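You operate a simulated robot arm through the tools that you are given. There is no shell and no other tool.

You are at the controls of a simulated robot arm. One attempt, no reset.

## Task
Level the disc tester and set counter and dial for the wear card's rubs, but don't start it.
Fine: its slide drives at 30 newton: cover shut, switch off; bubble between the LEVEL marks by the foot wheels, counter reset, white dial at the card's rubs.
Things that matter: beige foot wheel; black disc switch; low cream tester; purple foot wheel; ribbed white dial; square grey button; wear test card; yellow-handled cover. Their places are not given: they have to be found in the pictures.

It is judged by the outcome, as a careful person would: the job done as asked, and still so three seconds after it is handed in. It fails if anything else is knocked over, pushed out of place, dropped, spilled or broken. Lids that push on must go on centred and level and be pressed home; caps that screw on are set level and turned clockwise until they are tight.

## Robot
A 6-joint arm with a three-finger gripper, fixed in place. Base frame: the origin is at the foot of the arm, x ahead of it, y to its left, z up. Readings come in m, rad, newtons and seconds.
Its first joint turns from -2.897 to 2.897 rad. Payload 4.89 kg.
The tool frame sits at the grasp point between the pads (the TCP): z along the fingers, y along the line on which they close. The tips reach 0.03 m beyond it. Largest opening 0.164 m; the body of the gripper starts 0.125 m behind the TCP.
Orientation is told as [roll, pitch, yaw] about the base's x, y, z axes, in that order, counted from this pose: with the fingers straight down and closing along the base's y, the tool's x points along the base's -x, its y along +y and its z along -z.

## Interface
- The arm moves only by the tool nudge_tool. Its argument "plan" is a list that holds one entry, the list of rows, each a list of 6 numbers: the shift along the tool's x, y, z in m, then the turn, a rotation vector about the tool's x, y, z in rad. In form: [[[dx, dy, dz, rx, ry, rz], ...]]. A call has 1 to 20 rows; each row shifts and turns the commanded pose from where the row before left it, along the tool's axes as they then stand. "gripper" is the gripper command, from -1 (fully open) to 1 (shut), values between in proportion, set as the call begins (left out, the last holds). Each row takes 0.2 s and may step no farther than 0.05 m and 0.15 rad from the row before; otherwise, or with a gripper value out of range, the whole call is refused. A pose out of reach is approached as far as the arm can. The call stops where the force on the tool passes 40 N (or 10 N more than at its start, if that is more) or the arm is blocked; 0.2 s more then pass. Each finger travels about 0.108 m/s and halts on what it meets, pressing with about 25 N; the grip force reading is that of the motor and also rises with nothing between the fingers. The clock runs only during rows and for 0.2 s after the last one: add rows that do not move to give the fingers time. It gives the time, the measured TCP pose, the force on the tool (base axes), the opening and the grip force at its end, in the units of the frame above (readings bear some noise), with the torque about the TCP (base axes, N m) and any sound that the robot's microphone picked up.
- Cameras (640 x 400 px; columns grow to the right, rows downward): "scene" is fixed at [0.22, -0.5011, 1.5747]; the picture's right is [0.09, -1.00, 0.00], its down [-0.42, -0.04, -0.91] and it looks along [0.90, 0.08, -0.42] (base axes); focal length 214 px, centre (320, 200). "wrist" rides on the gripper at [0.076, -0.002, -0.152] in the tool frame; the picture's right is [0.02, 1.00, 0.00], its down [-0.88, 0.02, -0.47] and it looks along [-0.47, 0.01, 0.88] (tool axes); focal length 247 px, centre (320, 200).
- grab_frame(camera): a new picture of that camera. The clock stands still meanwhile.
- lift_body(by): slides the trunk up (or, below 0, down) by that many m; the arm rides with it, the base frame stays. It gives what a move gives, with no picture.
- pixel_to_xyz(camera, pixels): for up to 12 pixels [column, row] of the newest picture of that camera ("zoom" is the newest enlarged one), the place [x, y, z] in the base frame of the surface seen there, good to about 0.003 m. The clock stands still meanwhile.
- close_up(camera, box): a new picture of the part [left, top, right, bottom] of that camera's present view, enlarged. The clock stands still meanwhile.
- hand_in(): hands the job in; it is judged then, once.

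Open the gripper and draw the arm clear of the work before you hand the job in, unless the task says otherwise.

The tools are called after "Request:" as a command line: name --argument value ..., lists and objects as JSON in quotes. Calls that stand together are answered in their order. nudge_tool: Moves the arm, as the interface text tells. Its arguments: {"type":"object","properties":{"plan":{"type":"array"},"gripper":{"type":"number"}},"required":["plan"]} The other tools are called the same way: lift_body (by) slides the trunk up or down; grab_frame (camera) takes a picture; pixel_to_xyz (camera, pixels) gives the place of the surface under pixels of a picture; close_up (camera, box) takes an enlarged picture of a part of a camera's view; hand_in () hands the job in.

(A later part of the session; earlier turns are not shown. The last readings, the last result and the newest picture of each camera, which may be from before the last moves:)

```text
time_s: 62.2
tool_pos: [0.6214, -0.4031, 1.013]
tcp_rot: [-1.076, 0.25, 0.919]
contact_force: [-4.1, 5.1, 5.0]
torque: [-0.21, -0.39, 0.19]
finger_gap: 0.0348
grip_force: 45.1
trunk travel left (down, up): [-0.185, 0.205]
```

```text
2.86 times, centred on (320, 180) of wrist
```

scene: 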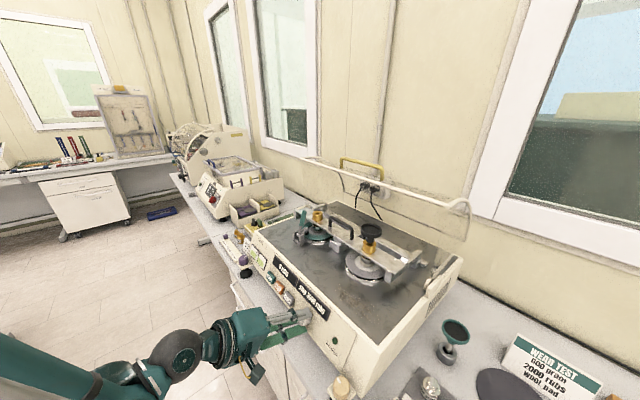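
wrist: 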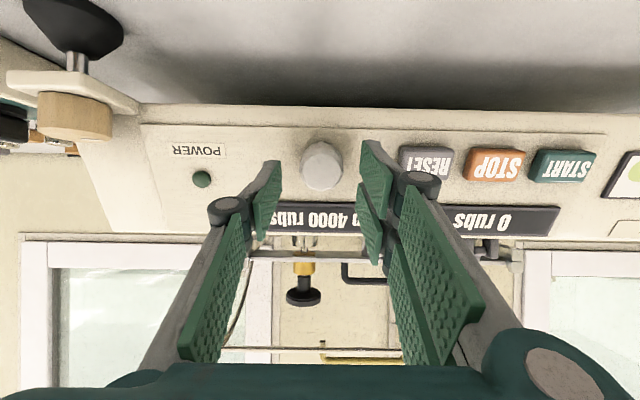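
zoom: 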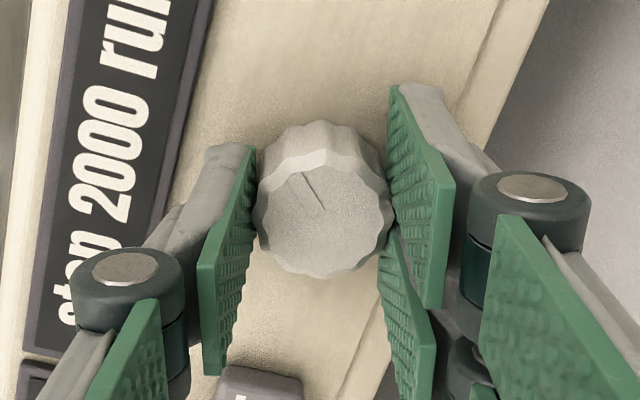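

The display stays at 2000. I open a little (to about 0.046 m) and draw straight back along the dial's axis.

Request:
nudge_tool --plan '[[[0, 0, 0, 0, 0, 0], [0, 0, 0, 0, 0, 0]]]' --gripper 0.439

Request:
nudge_tool --plan '[[[0, 0, -0.02, 0, 0, 0], [0, 0, -0.03, 0, 0, 0], [0, 0, -0.03, 0, 0, 0], [0, 0, 0, 0, 0, 0]]]'

Request:
grab_frame --camera "wrist"

Request:
close_up --camera "scene" --box '[235, 240, 345, 330]'

```text
time_s: 62.8
tool_pos: [0.6226, -0.4032, 1.0137]
tcp_rot: [-1.074, 0.249, 0.917]
contact_force: [0.1, -0.8, 0.1]
torque: [0.0, 0.0, 0.0]
finger_gap: 0.0457
grip_force: 0.1
trunk travel left (down, up): [-0.185, 0.205]
```

```text
time_s: 63.8
tool_pos: [0.5715, -0.3521, 1.0497]
tcp_rot: [-1.076, 0.248, 0.914]
contact_force: [-0.4, 0.4, 0.1]
torque: [0.01, -0.01, 0.03]
finger_gap: 0.0459
grip_force: 0.0
trunk travel left (down, up): [-0.185, 0.205]
```

```text
taken
```

wrist: 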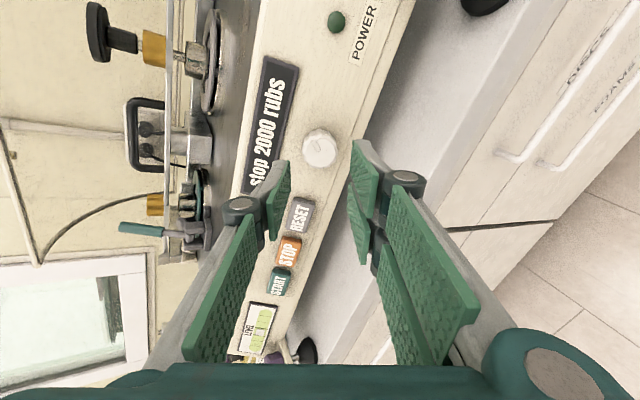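

```text
4.44 times, centred on (290, 285) of scene
```

zoom: 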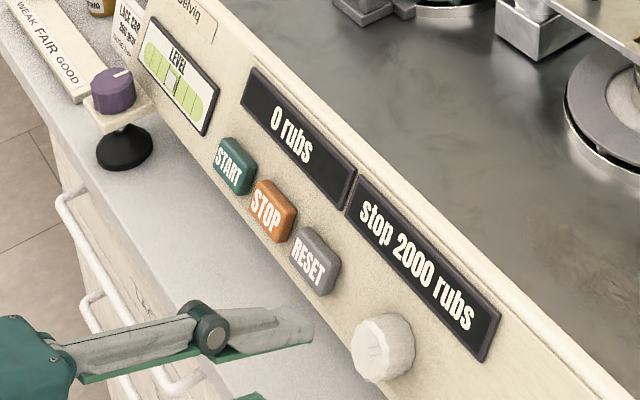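

Counter 0, stop 2000, bubble still centred: only the cover remains. I roll the tool so the fingers close in the vertical plane, tilt it to 45° down, then shift to the handle's middle (w 0.253) and rise.

Request:
nudge_tool --plan '[[[0, 0, -0.01, 0, 0, 0.14], [0, 0, -0.01, 0, 0, 0.14], [0, 0, 0, -0.105, 0, 0], [0, 0, 0, -0.105, 0, 0], [0, 0, 0, -0.104, 0, 0], [-0.045, 0, 0, 0, 0, 0], [-0.045, 0, 0, 0, 0, 0], [0, 0, 0, 0, 0, 0]]]'

Request:
grab_frame --camera "scene"

```text
time_s: 65.6
tool_pos: [0.6249, -0.2762, 1.0582]
tcp_rot: [-0.776, 0.001, 0.785]
contact_force: [0.7, -1.1, 0.5]
torque: [0.05, 0.06, 0.03]
finger_gap: 0.0457
grip_force: 0.0
trunk travel left (down, up): [-0.185, 0.205]
```

```text
taken
```

scene: 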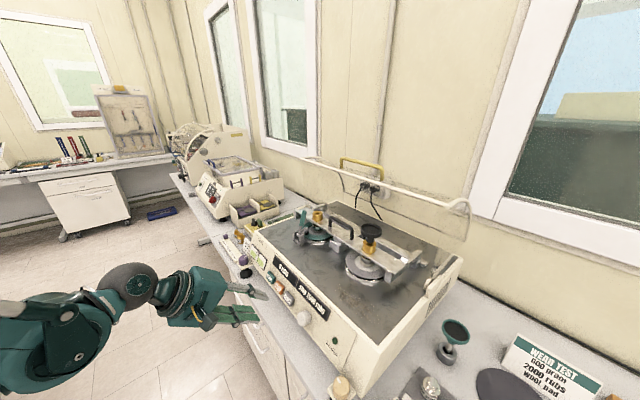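

The scene view of the cover is free now; I measure the handle bar, its posts and the cover's hinge more precisely.

Request:
close_up --camera "scene" --box '[325, 145, 405, 195]'

Request:
pixel_to_xyz --camera "zoom" --pixels '[[200, 120], [260, 135], [330, 155], [380, 172], [130, 110], [136, 165], [458, 245], [458, 270], [300, 250], [250, 145], [250, 125], [400, 270]]'

```text
8.00 times, centred on (365, 170) of scene
```

zoom: 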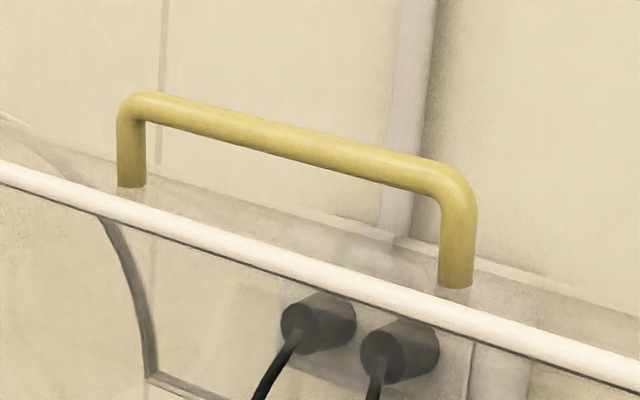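

```text
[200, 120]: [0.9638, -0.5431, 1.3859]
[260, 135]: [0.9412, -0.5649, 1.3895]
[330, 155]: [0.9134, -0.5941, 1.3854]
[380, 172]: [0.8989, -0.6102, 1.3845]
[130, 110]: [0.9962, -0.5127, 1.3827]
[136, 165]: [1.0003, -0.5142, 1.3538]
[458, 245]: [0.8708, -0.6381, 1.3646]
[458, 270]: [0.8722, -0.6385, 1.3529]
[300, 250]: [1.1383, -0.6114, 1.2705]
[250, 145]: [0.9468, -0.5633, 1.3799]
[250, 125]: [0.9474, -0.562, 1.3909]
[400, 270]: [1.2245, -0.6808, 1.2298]
```

The bar's centre is at depth 1.071, z 1.3855, spanning w 0.165-0.342. I rise in front of the tester first.

Request:
nudge_tool --plan '[[[-0.0064, -0.03574, -0.02137, 0, 0, 0], [0, -0.03574, -0.02137, 0, 0, 0], [0, -0.03574, -0.02137, 0, 0, 0], [0, -0.03574, -0.02137, 0, 0, 0], [0, -0.03574, -0.02137, 0, 0, 0], [0, -0.03574, -0.02137, 0, 0, 0], [0, 0, 0, 0, 0, 0]]]' --gripper 0.55

```text
time_s: 67.2
tool_pos: [0.6723, -0.3153, 1.3017]
tcp_rot: [-0.778, 0.001, 0.785]
contact_force: [0.7, -1.0, -1.1]
torque: [-0.02, -0.05, 0.0]
finger_gap: 0.0372
grip_force: 0.1
trunk travel left (down, up): [-0.185, 0.205]
```

At depth 0.698, z 1.302 as planned. Now I go forward and up to a point 0.09 m short of the handle bar.

Request:
nudge_tool --plan '[[[0, -0.0406, 0.0136, 0, 0, 0], [0, -0.0406, 0.0136, 0, 0, 0], [0, -0.0406, 0.0136, 0, 0, 0], [0, -0.0406, 0.0136, 0, 0, 0], [0, -0.0406, 0.0136, 0, 0, 0], [0, -0.0406, 0.0136, 0, 0, 0], [0, -0.0406, 0.0136, 0, 0, 0], [0, -0.0406, 0.0136, 0, 0, 0], [0, 0, 0, 0, 0, 0]]]'

Request:
grab_frame --camera "wrist"

Request:
grab_frame --camera "scene"

```text
time_s: 69.2
tool_pos: [0.8898, -0.5349, 1.4508]
tcp_rot: [-0.775, 0.0, 0.785]
contact_force: [0.7, -0.1, -0.3]
torque: [0.02, 0.04, -0.01]
finger_gap: 0.037
grip_force: 0.0
trunk travel left (down, up): [-0.185, 0.205]
```

```text
taken
```

wrist: 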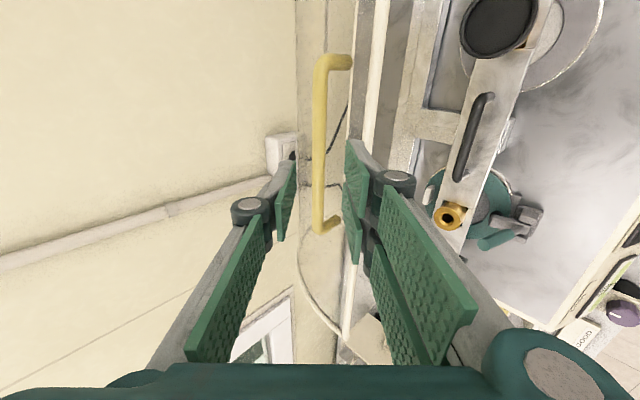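

```text
taken
```

scene: 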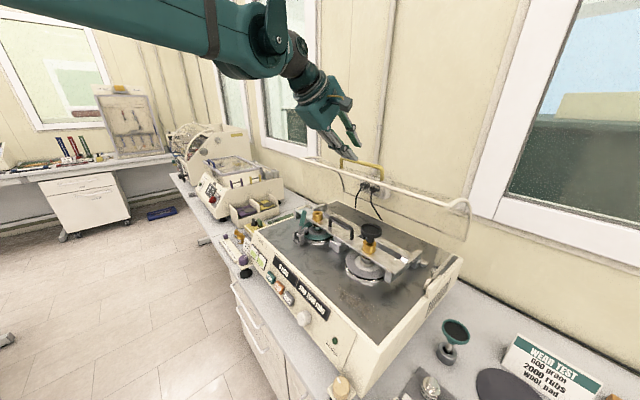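

The bar runs vertically at column 320 of the wrist view, centred between the pads. I advance 0.05 m along the tool and check.

Request:
nudge_tool --plan '[[[0, 0, 0.025, 0, 0, 0], [0, 0, 0.025, 0, 0, 0], [0, 0, 0, 0, 0, 0]]]'

Request:
close_up --camera "wrist" --box '[220, 60, 440, 260]'

Request:
close_up --camera "scene" --box '[300, 100, 420, 200]'

```text
time_s: 70.0
tool_pos: [0.9144, -0.5592, 1.4154]
tcp_rot: [-0.776, 0.0, 0.786]
contact_force: [0.9, -0.7, -0.8]
torque: [0.01, 0.07, -0.01]
finger_gap: 0.0367
grip_force: 0.1
trunk travel left (down, up): [-0.185, 0.205]
```

```text
2.00 times, centred on (330, 160) of wrist
```

zoom: 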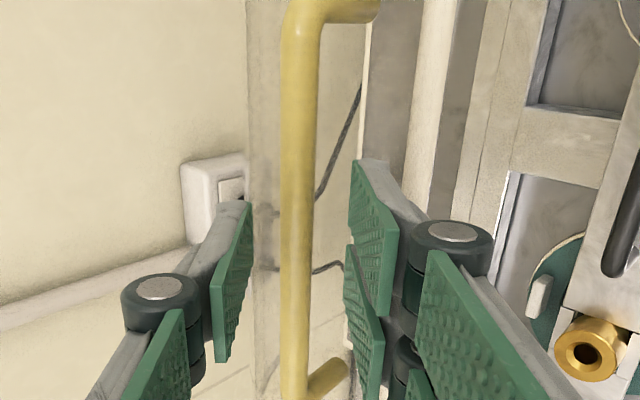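

```text
4.00 times, centred on (360, 150) of scene
```

zoom: 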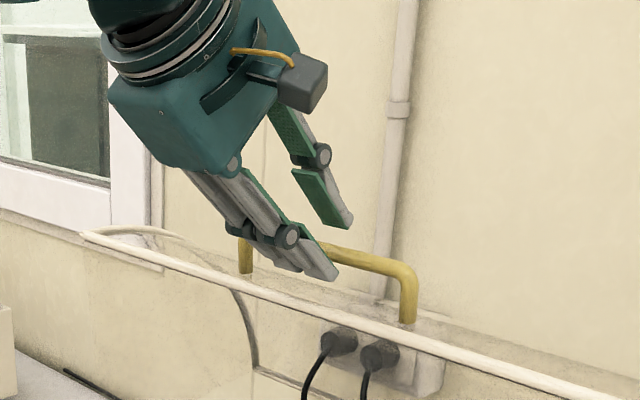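

The bar lies between the pads, 0.042 m ahead. I advance 0.027 m more.

Request:
nudge_tool --plan '[[[0, 0, 0.014, 0, 0, 0], [0, 0, 0.013, 0, 0, 0], [0, 0, 0, 0, 0, 0]]]'

Request:
close_up --camera "scene" --box '[300, 100, 420, 200]'

Request:
close_up --camera "wrist" --box '[220, 60, 440, 260]'

```text
time_s: 70.8
tool_pos: [0.9278, -0.572, 1.3953]
tcp_rot: [-0.776, 0.0, 0.786]
contact_force: [0.7, 0.0, 0.1]
torque: [0.01, 0.06, -0.04]
finger_gap: 0.037
grip_force: 0.0
trunk travel left (down, up): [-0.185, 0.205]
```

```text
4.00 times, centred on (360, 150) of scene
```

zoom: 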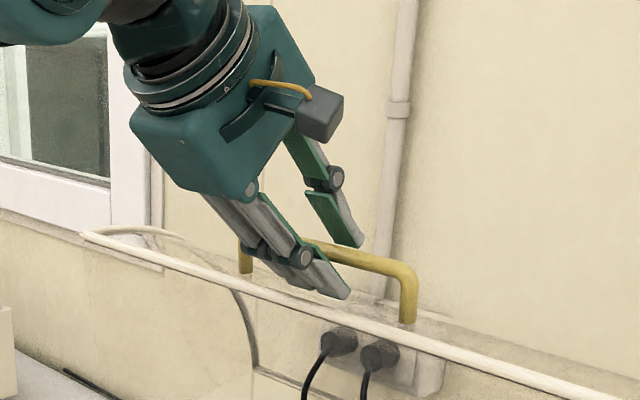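

```text
2.00 times, centred on (330, 160) of wrist
```

zoom: 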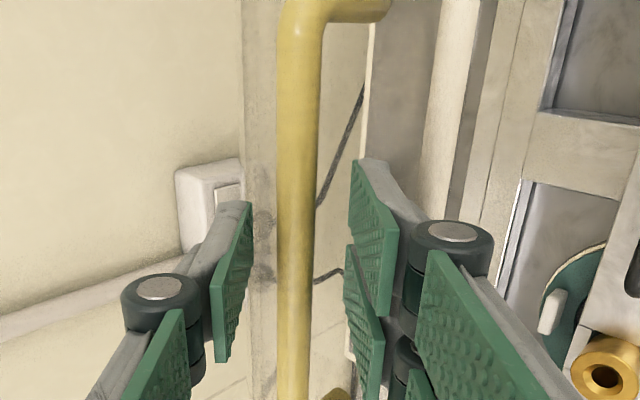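

The tips pass 0.016 m beyond the bar with no contact. I close on the handle.

Request:
nudge_tool --plan '[[[0, 0, 0, 0, 0, 0], [0, 0, 0, 0, 0, 0], [0, 0, 0, 0, 0, 0]]]' --gripper 1

Request:
close_up --camera "scene" --box '[300, 100, 420, 200]'

```text
time_s: 71.6
tool_pos: [0.9265, -0.5726, 1.3971]
tcp_rot: [-0.778, 0.001, 0.785]
contact_force: [3.5, -2.5, 19.0]
torque: [-0.17, -0.23, 0.01]
finger_gap: 0.013
grip_force: 45.2
trunk travel left (down, up): [-0.185, 0.205]
```

```text
4.00 times, centred on (360, 150) of scene
```

zoom: 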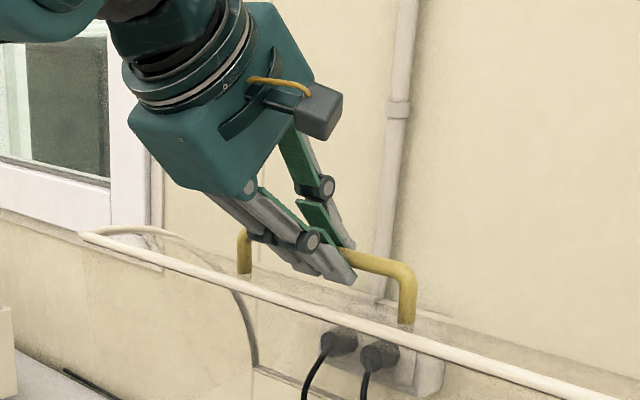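

The handle is held (gap 0.013 m). Before swinging it I measure the hinge disc's centre at the tester's right side.

Request:
close_up --camera "scene" --box '[400, 230, 480, 305]'

Request:
pixel_to_xyz --camera "zoom" --pixels '[[225, 330], [208, 325], [240, 300], [215, 360], [250, 330], [235, 285], [225, 345], [260, 290], [300, 290], [250, 370], [330, 200], [280, 240]]'

```text
5.33 times, centred on (440, 268) of scene
```

zoom: 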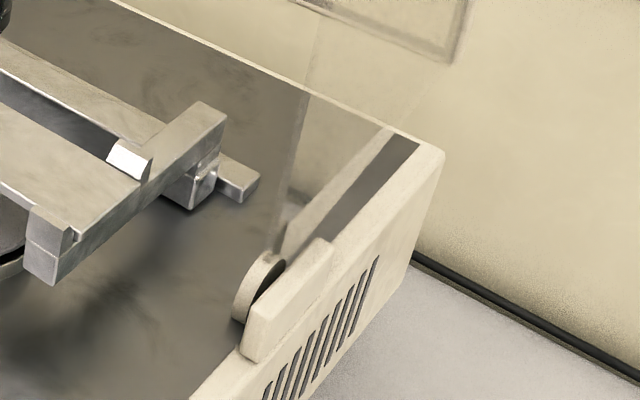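

```text
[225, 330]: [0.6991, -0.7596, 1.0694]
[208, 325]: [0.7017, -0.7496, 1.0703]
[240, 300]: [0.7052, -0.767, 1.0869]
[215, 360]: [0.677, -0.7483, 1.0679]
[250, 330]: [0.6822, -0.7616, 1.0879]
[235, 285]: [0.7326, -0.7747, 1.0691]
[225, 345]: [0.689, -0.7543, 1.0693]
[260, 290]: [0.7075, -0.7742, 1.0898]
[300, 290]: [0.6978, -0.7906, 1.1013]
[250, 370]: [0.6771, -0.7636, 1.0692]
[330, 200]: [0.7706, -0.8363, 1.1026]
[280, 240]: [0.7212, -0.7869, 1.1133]
```

The hinge centre is about depth 1.045, z 1.091, so the bar swings on a 0.296 m arc. I ease the grip to a loose cage of 0.02 m around the bar and start the arc with small steps, watching the force.

Request:
nudge_tool --plan '[[[0, 0, 0, 0, 0, 0], [0, 0.0107, -0.0112, 0, 0, 0], [0, 0.0107, -0.0112, 0, 0, 0], [0, 0.0117, -0.01, 0, 0, 0], [0, 0.0117, -0.01, 0, 0, 0], [0, 0, 0, 0, 0, 0]]]' --gripper 0.756

Request:
close_up --camera "scene" --box '[280, 90, 500, 300]'

Request:
close_up --camera "wrist" --box '[220, 60, 440, 260]'

```text
time_s: 73.0
tool_pos: [0.8831, -0.5278, 1.3946]
tcp_rot: [-0.778, 0.003, 0.785]
contact_force: [0.9, 0.0, 3.2]
torque: [-0.07, -0.02, -0.02]
finger_gap: 0.0214
grip_force: 1.3
trunk travel left (down, up): [-0.185, 0.205]
```

```text
1.90 times, centred on (390, 195) of scene
```

zoom: 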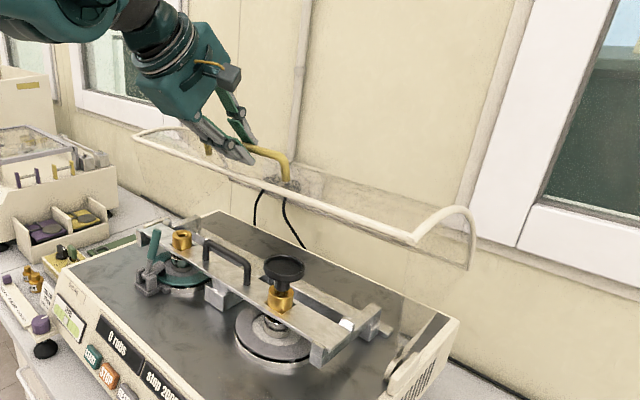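

```text
2.00 times, centred on (330, 160) of wrist
```

zoom: 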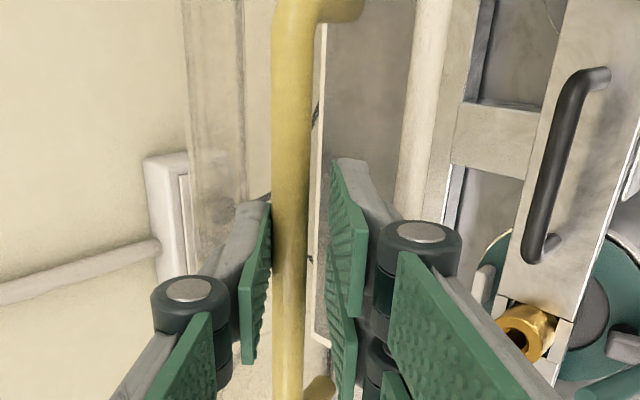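

The cover is swinging forward with the bar resting against the upper finger, force only 3 N. I continue the arc.

Request:
nudge_tool --plan '[[[0, 0.0128, -0.0088, 0, 0, 0], [0, 0.0128, -0.0088, 0, 0, 0], [0, 0.0136, -0.0074, 0, 0, 0], [0, 0.0136, -0.0074, 0, 0, 0], [0, 0.0143, -0.0059, 0, 0, 0], [0, 0.0143, -0.0059, 0, 0, 0], [0, 0.0148, -0.0044, 0, 0, 0], [0, 0.0148, -0.0044, 0, 0, 0], [0, 0, 0, 0, 0, 0]]]'

Request:
close_up --camera "scene" --box '[280, 90, 500, 300]'

Request:
close_up --camera "wrist" --box '[220, 60, 440, 260]'

```text
time_s: 75.0
tool_pos: [0.7996, -0.445, 1.3562]
tcp_rot: [-0.779, 0.0, 0.786]
contact_force: [0.3, 1.5, 0.1]
torque: [-0.03, -0.06, -0.01]
finger_gap: 0.0198
grip_force: 0.0
trunk travel left (down, up): [-0.185, 0.205]
```

```text
1.90 times, centred on (390, 195) of scene
```

zoom: 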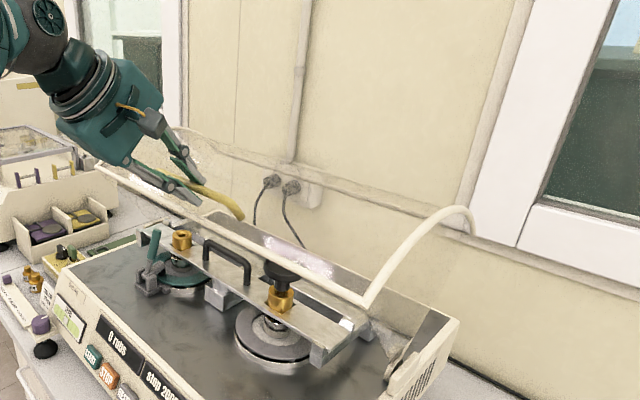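

```text
2.00 times, centred on (330, 160) of wrist
```

zoom: 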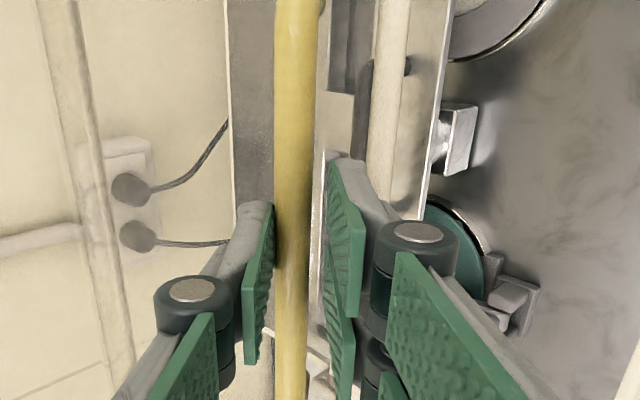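

The cover follows at about 31° with almost no force. I continue the arc downward.

Request:
nudge_tool --plan '[[[0, 0.01526, -0.0028, 0, 0, 0], [0, 0.01526, -0.0028, 0, 0, 0], [0, 0.0154, -0.00125, 0, 0, 0], [0, 0.0154, -0.00125, 0, 0, 0], [0, 0.0155, 0.0004, 0, 0, 0], [0, 0.0155, 0.0004, 0, 0, 0], [0, 0.0153, 0.002, 0, 0, 0], [0, 0.0153, 0.002, 0, 0, 0], [0, 0, 0, 0, 0, 0]]]'

Request:
close_up --camera "scene" --box '[260, 120, 480, 330]'

Request:
close_up --camera "wrist" --box '[220, 60, 440, 260]'

```text
time_s: 77.0
tool_pos: [0.7377, -0.3832, 1.2719]
tcp_rot: [-0.777, 0.0, 0.787]
contact_force: [-0.5, 2.3, -0.6]
torque: [0.09, 0.0, -0.06]
finger_gap: 0.0207
grip_force: 1.0
trunk travel left (down, up): [-0.185, 0.205]
```

```text
1.90 times, centred on (370, 225) of scene
```

zoom: 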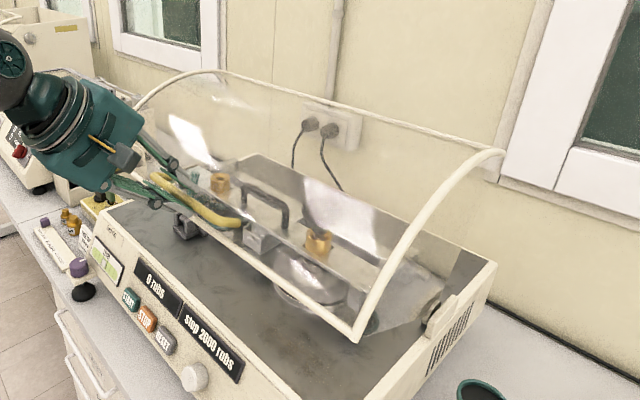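

```text
2.00 times, centred on (330, 160) of wrist
```

zoom: 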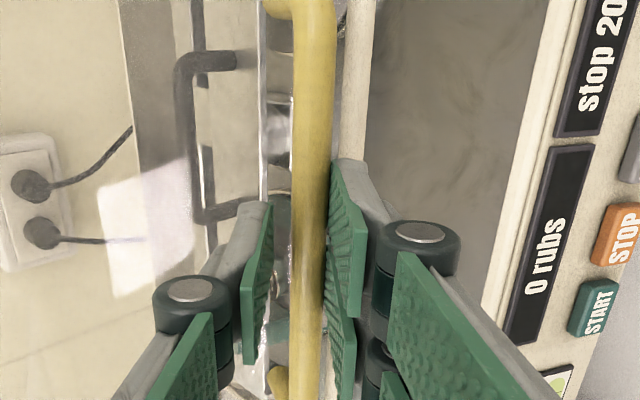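

The cover has passed its balance and rests on the lower pair of fingers (2 N). I keep lowering it along the arc.

Request:
nudge_tool --plan '[[[0, 0.015, 0.0036, 0, 0, 0], [0, 0.015, 0.0036, 0, 0, 0], [0, 0.0146, 0.0052, 0, 0, 0], [0, 0.0146, 0.0052, 0, 0, 0], [0, 0.01395, 0.0066, 0, 0, 0], [0, 0.01395, 0.0066, 0, 0, 0], [0, 0, 0, 0, 0, 0]]]'

Request:
close_up --camera "scene" --box '[260, 120, 480, 330]'

Request:
close_up --camera "wrist" --box '[220, 60, 440, 260]'

```text
time_s: 78.6
tool_pos: [0.7098, -0.354, 1.188]
tcp_rot: [-0.779, 0.0, 0.785]
contact_force: [0.2, 2.0, -2.2]
torque: [0.09, 0.0, -0.01]
finger_gap: 0.0212
grip_force: 1.9
trunk travel left (down, up): [-0.185, 0.205]
```

```text
1.90 times, centred on (370, 225) of scene
```

zoom: 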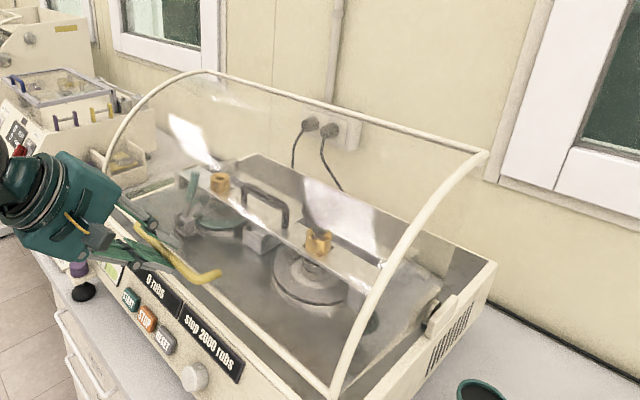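

```text
2.00 times, centred on (330, 160) of wrist
```

zoom: 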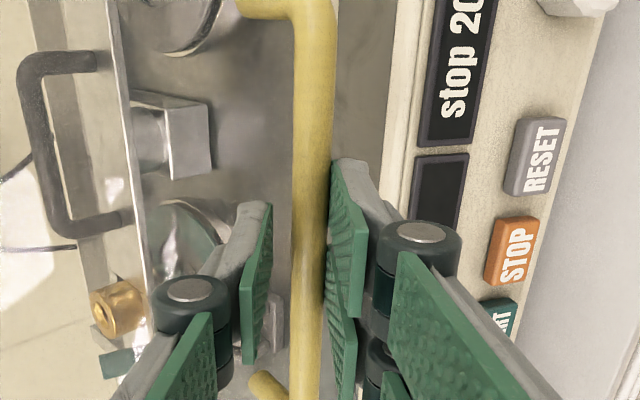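

About 17° remain. I lower more slowly for the last part.

Request:
nudge_tool --plan '[[[0, 0.0132, 0.0081, 0, 0, 0], [0, 0.0132, 0.0081, 0, 0, 0], [0, 0.0123, 0.0094, 0, 0, 0], [0, 0, 0, 0, 0, 0]]]'

Request:
close_up --camera "scene" --box '[240, 160, 480, 360]'

Request:
close_up --camera "wrist" --box '[220, 60, 440, 260]'

```text
time_s: 79.6
tool_pos: [0.7014, -0.3468, 1.1424]
tcp_rot: [-0.778, 0.0, 0.786]
contact_force: [-1.8, 2.7, -3.2]
torque: [0.03, 0.09, -0.04]
finger_gap: 0.0217
grip_force: 2.6
trunk travel left (down, up): [-0.185, 0.205]
```

```text
2.00 times, centred on (360, 260) of scene
```

zoom: 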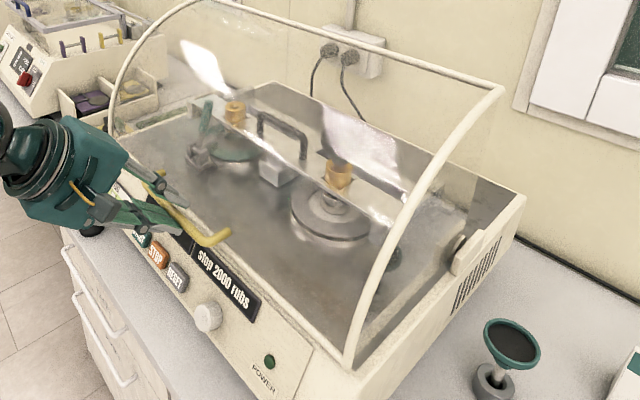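

```text
2.00 times, centred on (330, 160) of wrist
```

zoom: 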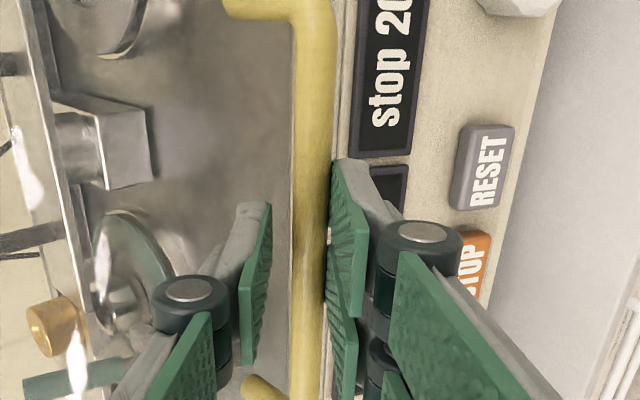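

The cover's rim is close to the tester's front edge now. I lower in 2° steps, watching the force.

Request:
nudge_tool --plan '[[[0, 0.0042, 0.0031, 0, 0, 0], [0, 0.0042, 0.0031, 0, 0, 0], [0, 0.004, 0.0033, 0, 0, 0], [0, 0, 0, 0, 0, 0]]]'

Request:
close_up --camera "scene" --box '[240, 160, 480, 360]'

Request:
close_up --camera "wrist" --box '[220, 60, 440, 260]'

```text
time_s: 80.6
tool_pos: [0.7012, -0.3464, 1.1286]
tcp_rot: [-0.778, 0.001, 0.784]
contact_force: [5.5, -4.1, 12.3]
torque: [-0.23, -0.2, -0.03]
finger_gap: 0.0255
grip_force: 6.9
trunk travel left (down, up): [-0.185, 0.205]
```

```text
2.00 times, centred on (360, 260) of scene
```

zoom: 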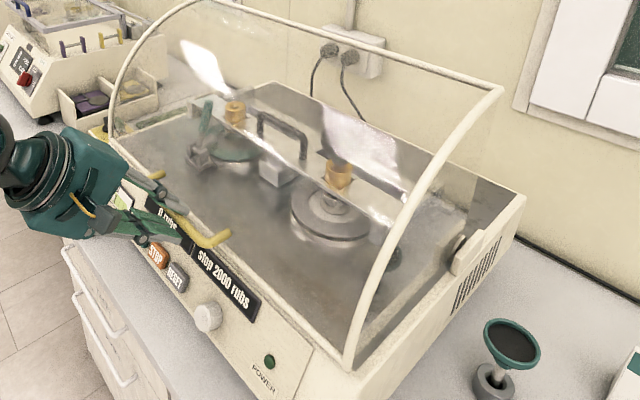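

```text
2.00 times, centred on (330, 160) of wrist
```

zoom: 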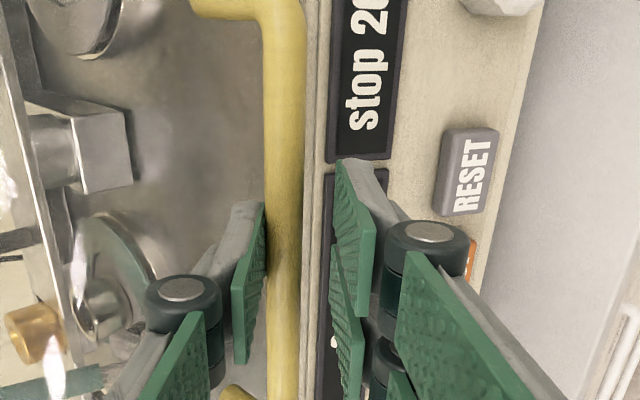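

The force turned upward (12 N): the cover has come to rest and the upper finger now presses on the bar. I inspect whether the rim sits down fully along the front edge.

Request:
close_up --camera "scene" --box '[330, 260, 430, 350]'

Request:
pixel_to_xyz --camera "zoom" --pixels '[[535, 140], [530, 160], [250, 30], [540, 40], [500, 200], [550, 180], [520, 130], [400, 100]]'

Request:
close_up --camera "scene" --box '[380, 300, 440, 360]'

```text
4.44 times, centred on (380, 305) of scene
```

zoom: 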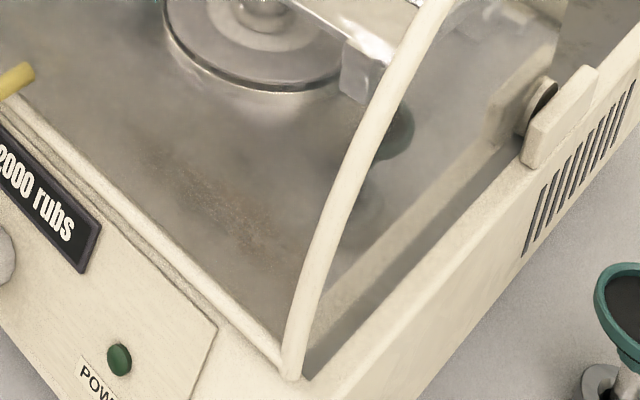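

```text
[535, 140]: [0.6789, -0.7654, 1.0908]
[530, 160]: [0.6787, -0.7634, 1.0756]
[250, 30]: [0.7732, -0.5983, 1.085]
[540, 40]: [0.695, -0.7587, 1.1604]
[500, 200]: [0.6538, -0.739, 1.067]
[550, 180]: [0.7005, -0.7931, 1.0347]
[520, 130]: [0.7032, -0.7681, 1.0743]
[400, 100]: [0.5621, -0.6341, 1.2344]
```

```text
6.67 times, centred on (410, 330) of scene
```

zoom: 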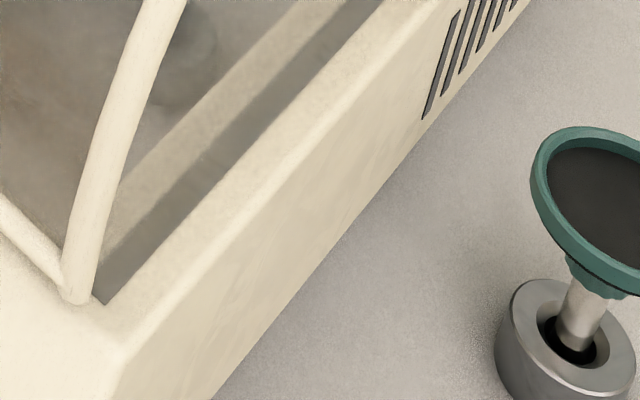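

The rim's corner sits on the body at zoom (75, 290) and presses no further under 12 N, so the cover is shut. I ease the tool up 5 mm along its closing axis, open a little, and draw straight back.

Request:
nudge_tool --plan '[[[0, -0.005, 0, 0, 0, 0], [0, 0, 0, 0, 0, 0]]]'

Request:
nudge_tool --plan '[[[0, 0, 0, 0, 0, 0], [0, 0, -0.015, 0, 0, 0], [0, 0, -0.02, 0, 0, 0], [0, 0, -0.03, 0, 0, 0], [0, 0, -0.03, 0, 0, 0], [0, 0, 0, 0, 0, 0]]]' --gripper 0.6

Request:
grab_frame --camera "scene"

Request:
grab_frame --camera "wrist"

```text
time_s: 81.2
tool_pos: [0.704, -0.3483, 1.1308]
tcp_rot: [-0.776, 0.0, 0.784]
contact_force: [1.1, 0.7, 0.4]
torque: [0.0, -0.03, 0.02]
finger_gap: 0.0198
grip_force: 0.2
trunk travel left (down, up): [-0.185, 0.205]
```

```text
time_s: 82.6
tool_pos: [0.6563, -0.3015, 1.1991]
tcp_rot: [-0.777, 0.001, 0.784]
contact_force: [0.6, -0.9, 0.0]
torque: [0.01, -0.01, 0.03]
finger_gap: 0.0326
grip_force: 0.1
trunk travel left (down, up): [-0.185, 0.205]
```

```text
taken
```

scene: 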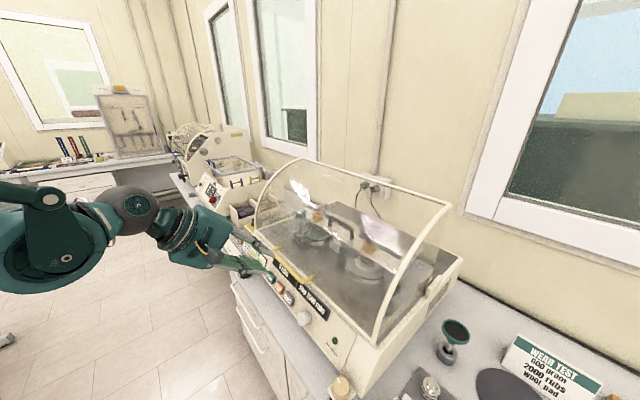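

```text
taken
```

wrist: 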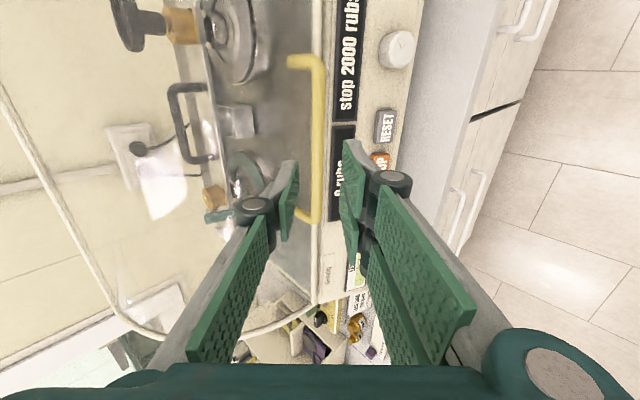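

The cover is shut and the gripper is free. I draw further back and up, then check everything once more.

Request:
nudge_tool --plan '[[[0, 0, -0.04, 0, 0, 0], [0, 0, -0.04, 0, 0, 0], [0, 0, -0.04, 0, 0, 0], [0, -0.03, -0.03, 0, 0, 0], [0, -0.03, -0.03, 0, 0, 0], [0, 0, 0, 0, 0, 0]]]' --gripper -1

Request:
grab_frame --camera "scene"

Request:
close_up --camera "scene" --box '[235, 235, 345, 335]'

Request:
close_up --camera "scene" --box '[240, 200, 420, 345]'

```text
time_s: 84.0
tool_pos: [0.5982, -0.2409, 1.3705]
tcp_rot: [-0.779, 0.001, 0.787]
contact_force: [0.5, 0.4, -0.3]
torque: [-0.03, 0.01, -0.01]
finger_gap: 0.1641
grip_force: 0.1
trunk travel left (down, up): [-0.185, 0.205]
```

```text
taken
```

scene: 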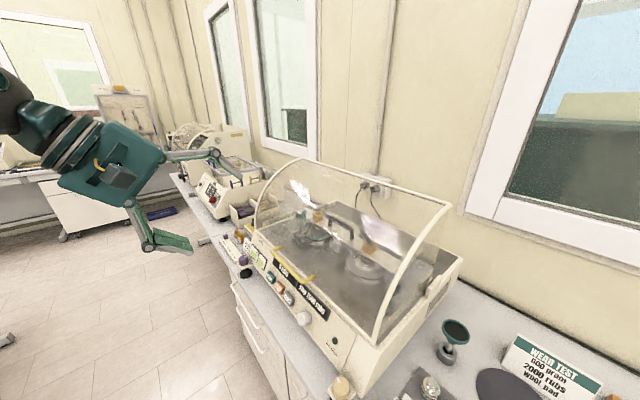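

```text
4.00 times, centred on (290, 285) of scene
```

zoom: 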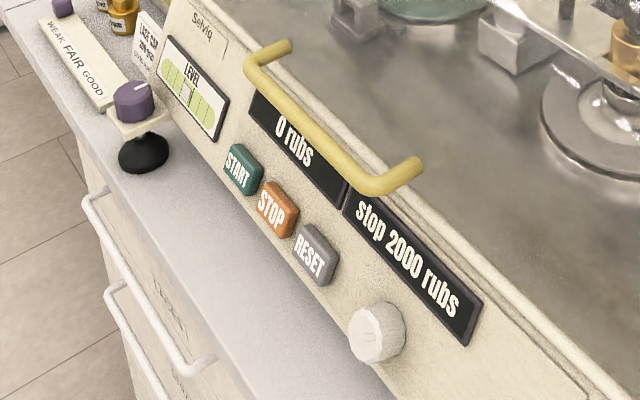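

```text
2.76 times, centred on (330, 272) of scene
```

zoom: 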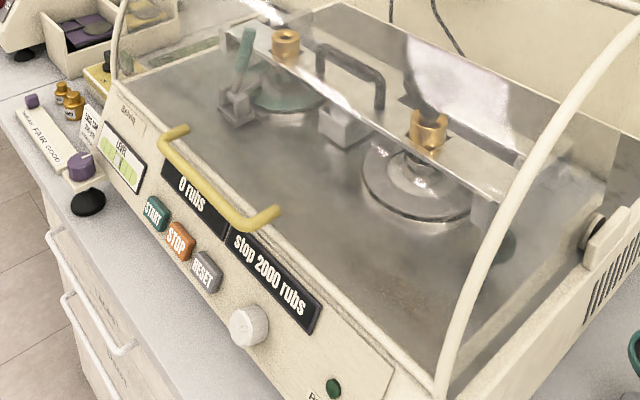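

Display "0 rubs / stop 2000 rubs", bubble centred, cover down. I measure the front rim and handle heights to be sure the cover is fully seated.

Request:
pixel_to_xyz --camera "zoom" --pixels '[[440, 375], [455, 330], [340, 292], [348, 285], [300, 250], [225, 200], [275, 210], [130, 100], [380, 325], [400, 385], [120, 75], [335, 280]]'

Request:
close_up --camera "scene" --box '[330, 290, 390, 345]'

Request:
close_up --camera "scene" --box '[240, 215, 280, 250]'

```text
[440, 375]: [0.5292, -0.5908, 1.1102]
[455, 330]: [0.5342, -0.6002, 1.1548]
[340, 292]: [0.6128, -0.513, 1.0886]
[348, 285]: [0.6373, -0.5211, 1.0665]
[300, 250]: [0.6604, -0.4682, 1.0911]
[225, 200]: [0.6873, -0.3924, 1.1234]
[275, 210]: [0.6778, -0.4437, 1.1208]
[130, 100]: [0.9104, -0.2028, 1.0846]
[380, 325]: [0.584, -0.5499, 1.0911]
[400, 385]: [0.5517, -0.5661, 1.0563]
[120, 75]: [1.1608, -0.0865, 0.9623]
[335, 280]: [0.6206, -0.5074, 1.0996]
```

```text
7.27 times, centred on (360, 318) of scene
```

zoom: 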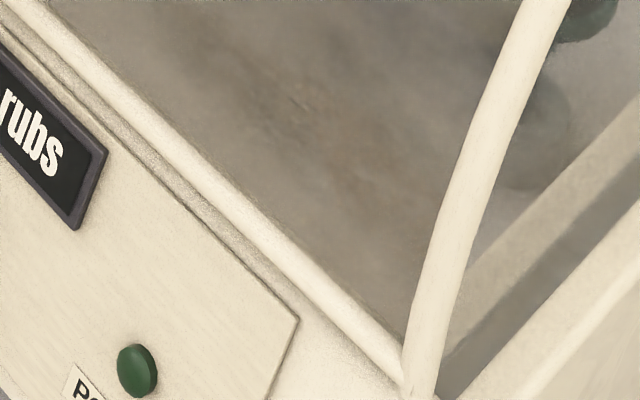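

```text
11.43 times, centred on (260, 232) of scene
```

zoom: 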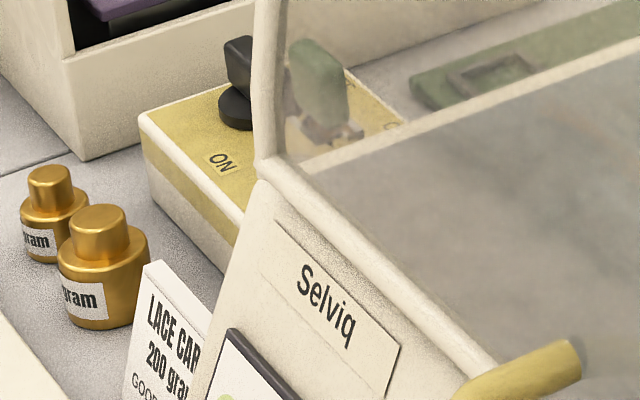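

The rim's tube lies at z about 1.085 along its length and the cover has swung about 90°, matching its stop. I compare the same enlarged view as when it was pressed, and check the switch side.

Request:
close_up --camera "scene" --box '[330, 260, 430, 350]'

Request:
close_up --camera "scene" --box '[320, 340, 460, 400]'

Request:
close_up --camera "scene" --box '[240, 240, 280, 275]'

```text
4.44 times, centred on (380, 305) of scene
```

zoom: 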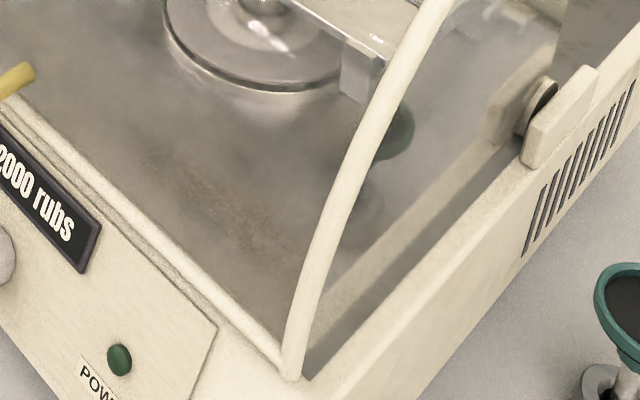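

```text
4.57 times, centred on (390, 370) of scene
```

zoom: 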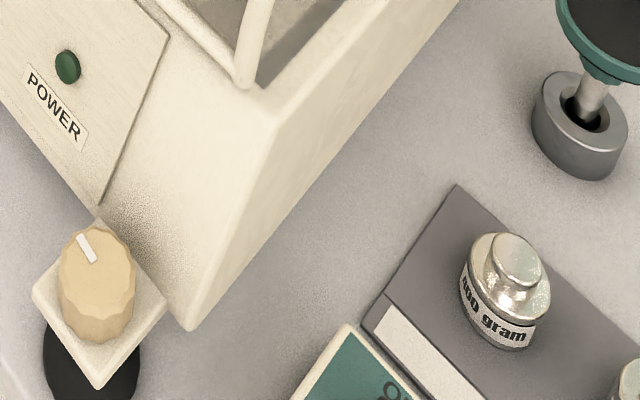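

```text
11.43 times, centred on (260, 258) of scene
```

zoom: 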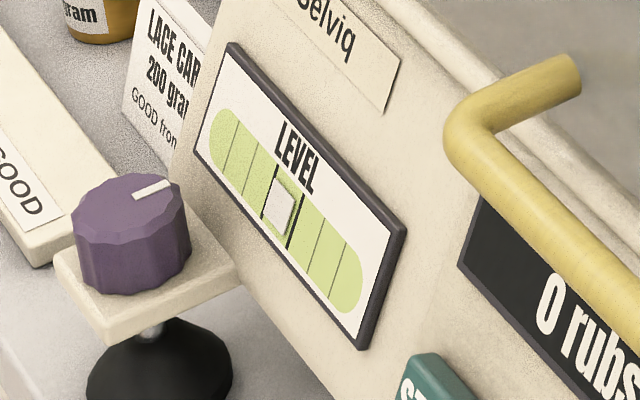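

All agrees with the pressed state and the bubble is still between the thick marks. As a last check of both switch boxes I turn the tool upright again in free space.

Request:
nudge_tool --plan '[[[0, 0, 0, 0, 0, 0.143], [0, 0, 0, 0, 0, 0.143], [0, 0, 0, 0, 0, 0.143], [0, 0, 0, 0, 0, 0.143], [0, 0, 0, 0, 0, 0.143], [0, 0, 0, 0, 0, 0.143], [0, 0, 0, 0, 0, 0.143], [0, 0, 0, 0, 0, 0.143], [0, 0, 0, 0, 0, 0.143], [0, 0, 0, 0, 0, 0.143], [0, 0, 0, 0, 0, 0.141], [0, 0, 0, 0, 0.13, 0], [0, 0, 0, 0, 0.13, 0], [0, 0, 0, 0, 0.13, 0], [0, 0, 0, 0, 0.13, 0], [0, 0, 0, 0, 0.13, 0], [0, 0, 0, 0, 0.127, 0], [0, 0, 0, 0, 0, 0]]]'

Request:
grab_frame --camera "wrist"

```text
time_s: 87.8
tool_pos: [0.5977, -0.2427, 1.3694]
tcp_rot: [0.0, 0.001, -0.783]
contact_force: [0.1, -0.7, -0.3]
torque: [0.07, 0.14, 0.01]
finger_gap: 0.1638
grip_force: 0.1
trunk travel left (down, up): [-0.185, 0.205]
```

```text
taken
```

wrist: 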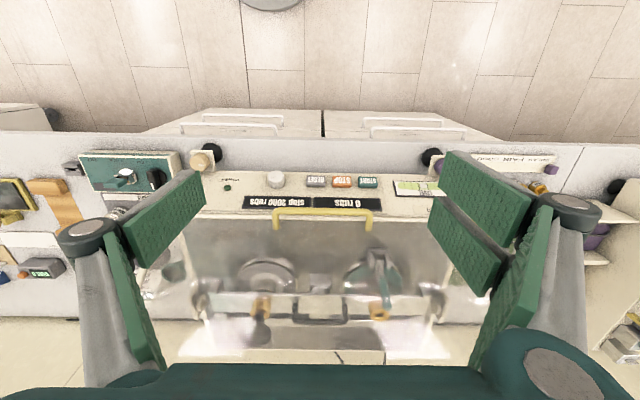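

The green box shows at (128, 172); I enlarge it and the front panel.

Request:
close_up --camera "wrist" --box '[60, 135, 220, 225]'

Request:
close_up --camera "wrist" --box '[210, 150, 450, 250]'

Request:
close_up --camera "scene" --box '[230, 200, 300, 245]'

```text
4.00 times, centred on (140, 180) of wrist
```

zoom: 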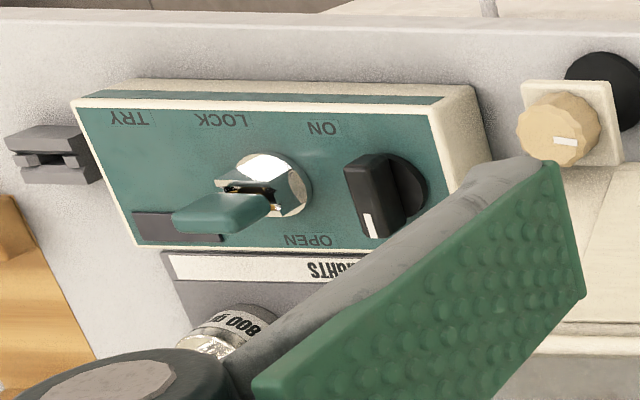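

```text
2.67 times, centred on (330, 200) of wrist
```

zoom: 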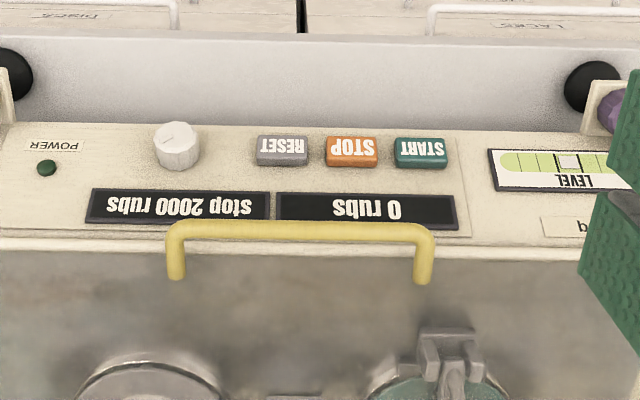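

```text
8.89 times, centred on (265, 222) of scene
```

zoom: 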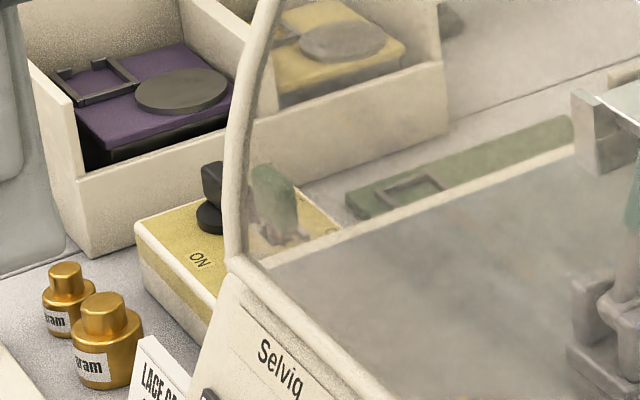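

The green box's switch still points to OFF and the panel is right (0 rubs, stop 2000, lamp dark). For certainty I glance at the yellow box's switch on the left too.

Request:
nudge_tool --plan '[[[0, 0.048, 0, 0, 0, 0], [0, 0.048, 0, 0, 0, 0], [0, 0.048, 0, 0, 0, 0], [0, 0.048, 0, 0, 0, 0], [0, 0.048, 0, 0, 0, 0], [0, 0.048, 0, 0, 0, 0], [0, 0, 0, 0, 0, 0]]]'

Request:
grab_frame --camera "wrist"

Request:
close_up --camera "wrist" --box '[270, 140, 430, 260]'

```text
time_s: 89.4
tool_pos: [0.8019, -0.0365, 1.3696]
tcp_rot: [-0.001, 0.0, -0.785]
contact_force: [0.9, 0.5, 0.1]
torque: [-0.08, 0.2, 0.0]
finger_gap: 0.1639
grip_force: 0.1
trunk travel left (down, up): [-0.185, 0.205]
```

```text
taken
```

wrist: 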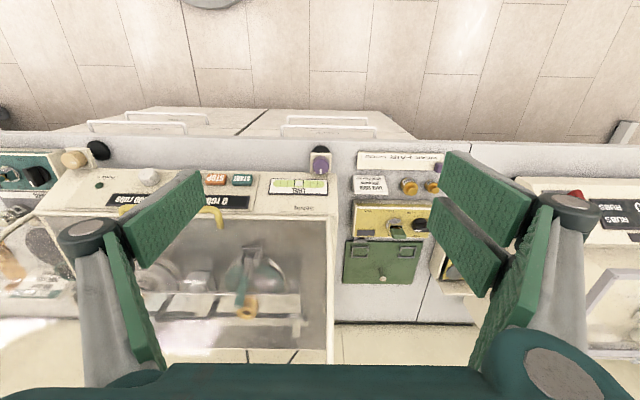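

```text
3.33 times, centred on (350, 200) of wrist
```

zoom: 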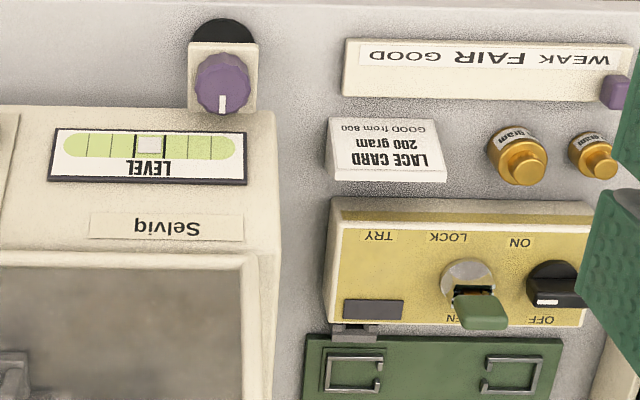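

The yellow box's switch seems turned differently (zoom 555, 285); I enlarge it to read where it points.

Request:
nudge_tool --plan '[[[0, 0.04, 0.03, 0, 0, 0], [0, 0.04, 0.03, 0, 0, 0], [0, 0, 0, 0, 0, 0]]]'

Request:
grab_frame --camera "wrist"

Request:
close_up --camera "wrist" --box '[300, 170, 400, 240]'

```text
time_s: 90.2
tool_pos: [0.8586, 0.0195, 1.3067]
tcp_rot: [-0.002, -0.001, -0.785]
contact_force: [1.2, 0.3, -1.0]
torque: [-0.14, 0.33, -0.05]
finger_gap: 0.1639
grip_force: 0.1
trunk travel left (down, up): [-0.185, 0.205]
```

```text
taken
```

wrist: 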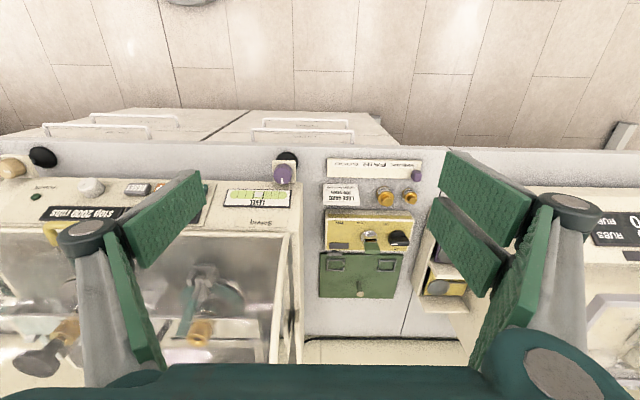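

```text
5.71 times, centred on (350, 205) of wrist
```

zoom: 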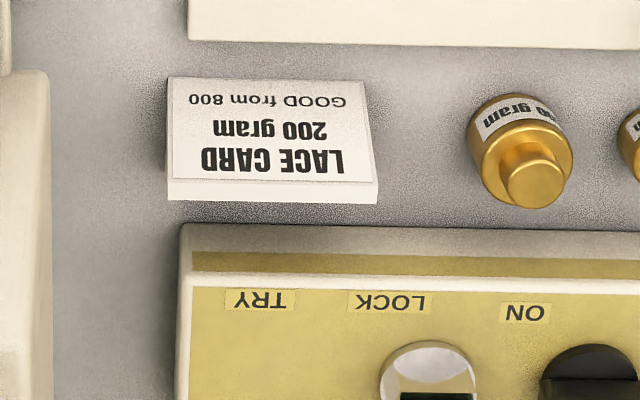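

Request:
close_up --camera "wrist" --box '[350, 205, 430, 265]'

```text
6.67 times, centred on (390, 235) of wrist
```

zoom: 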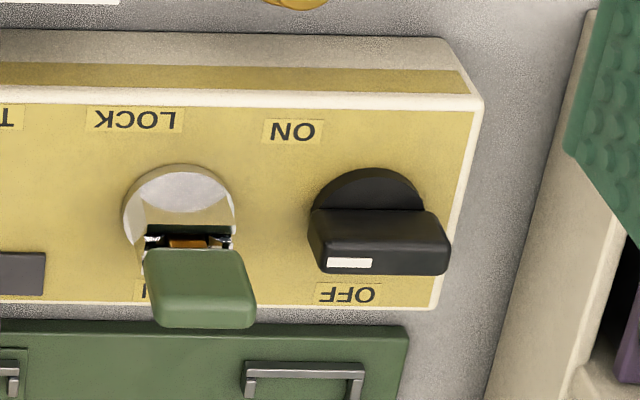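

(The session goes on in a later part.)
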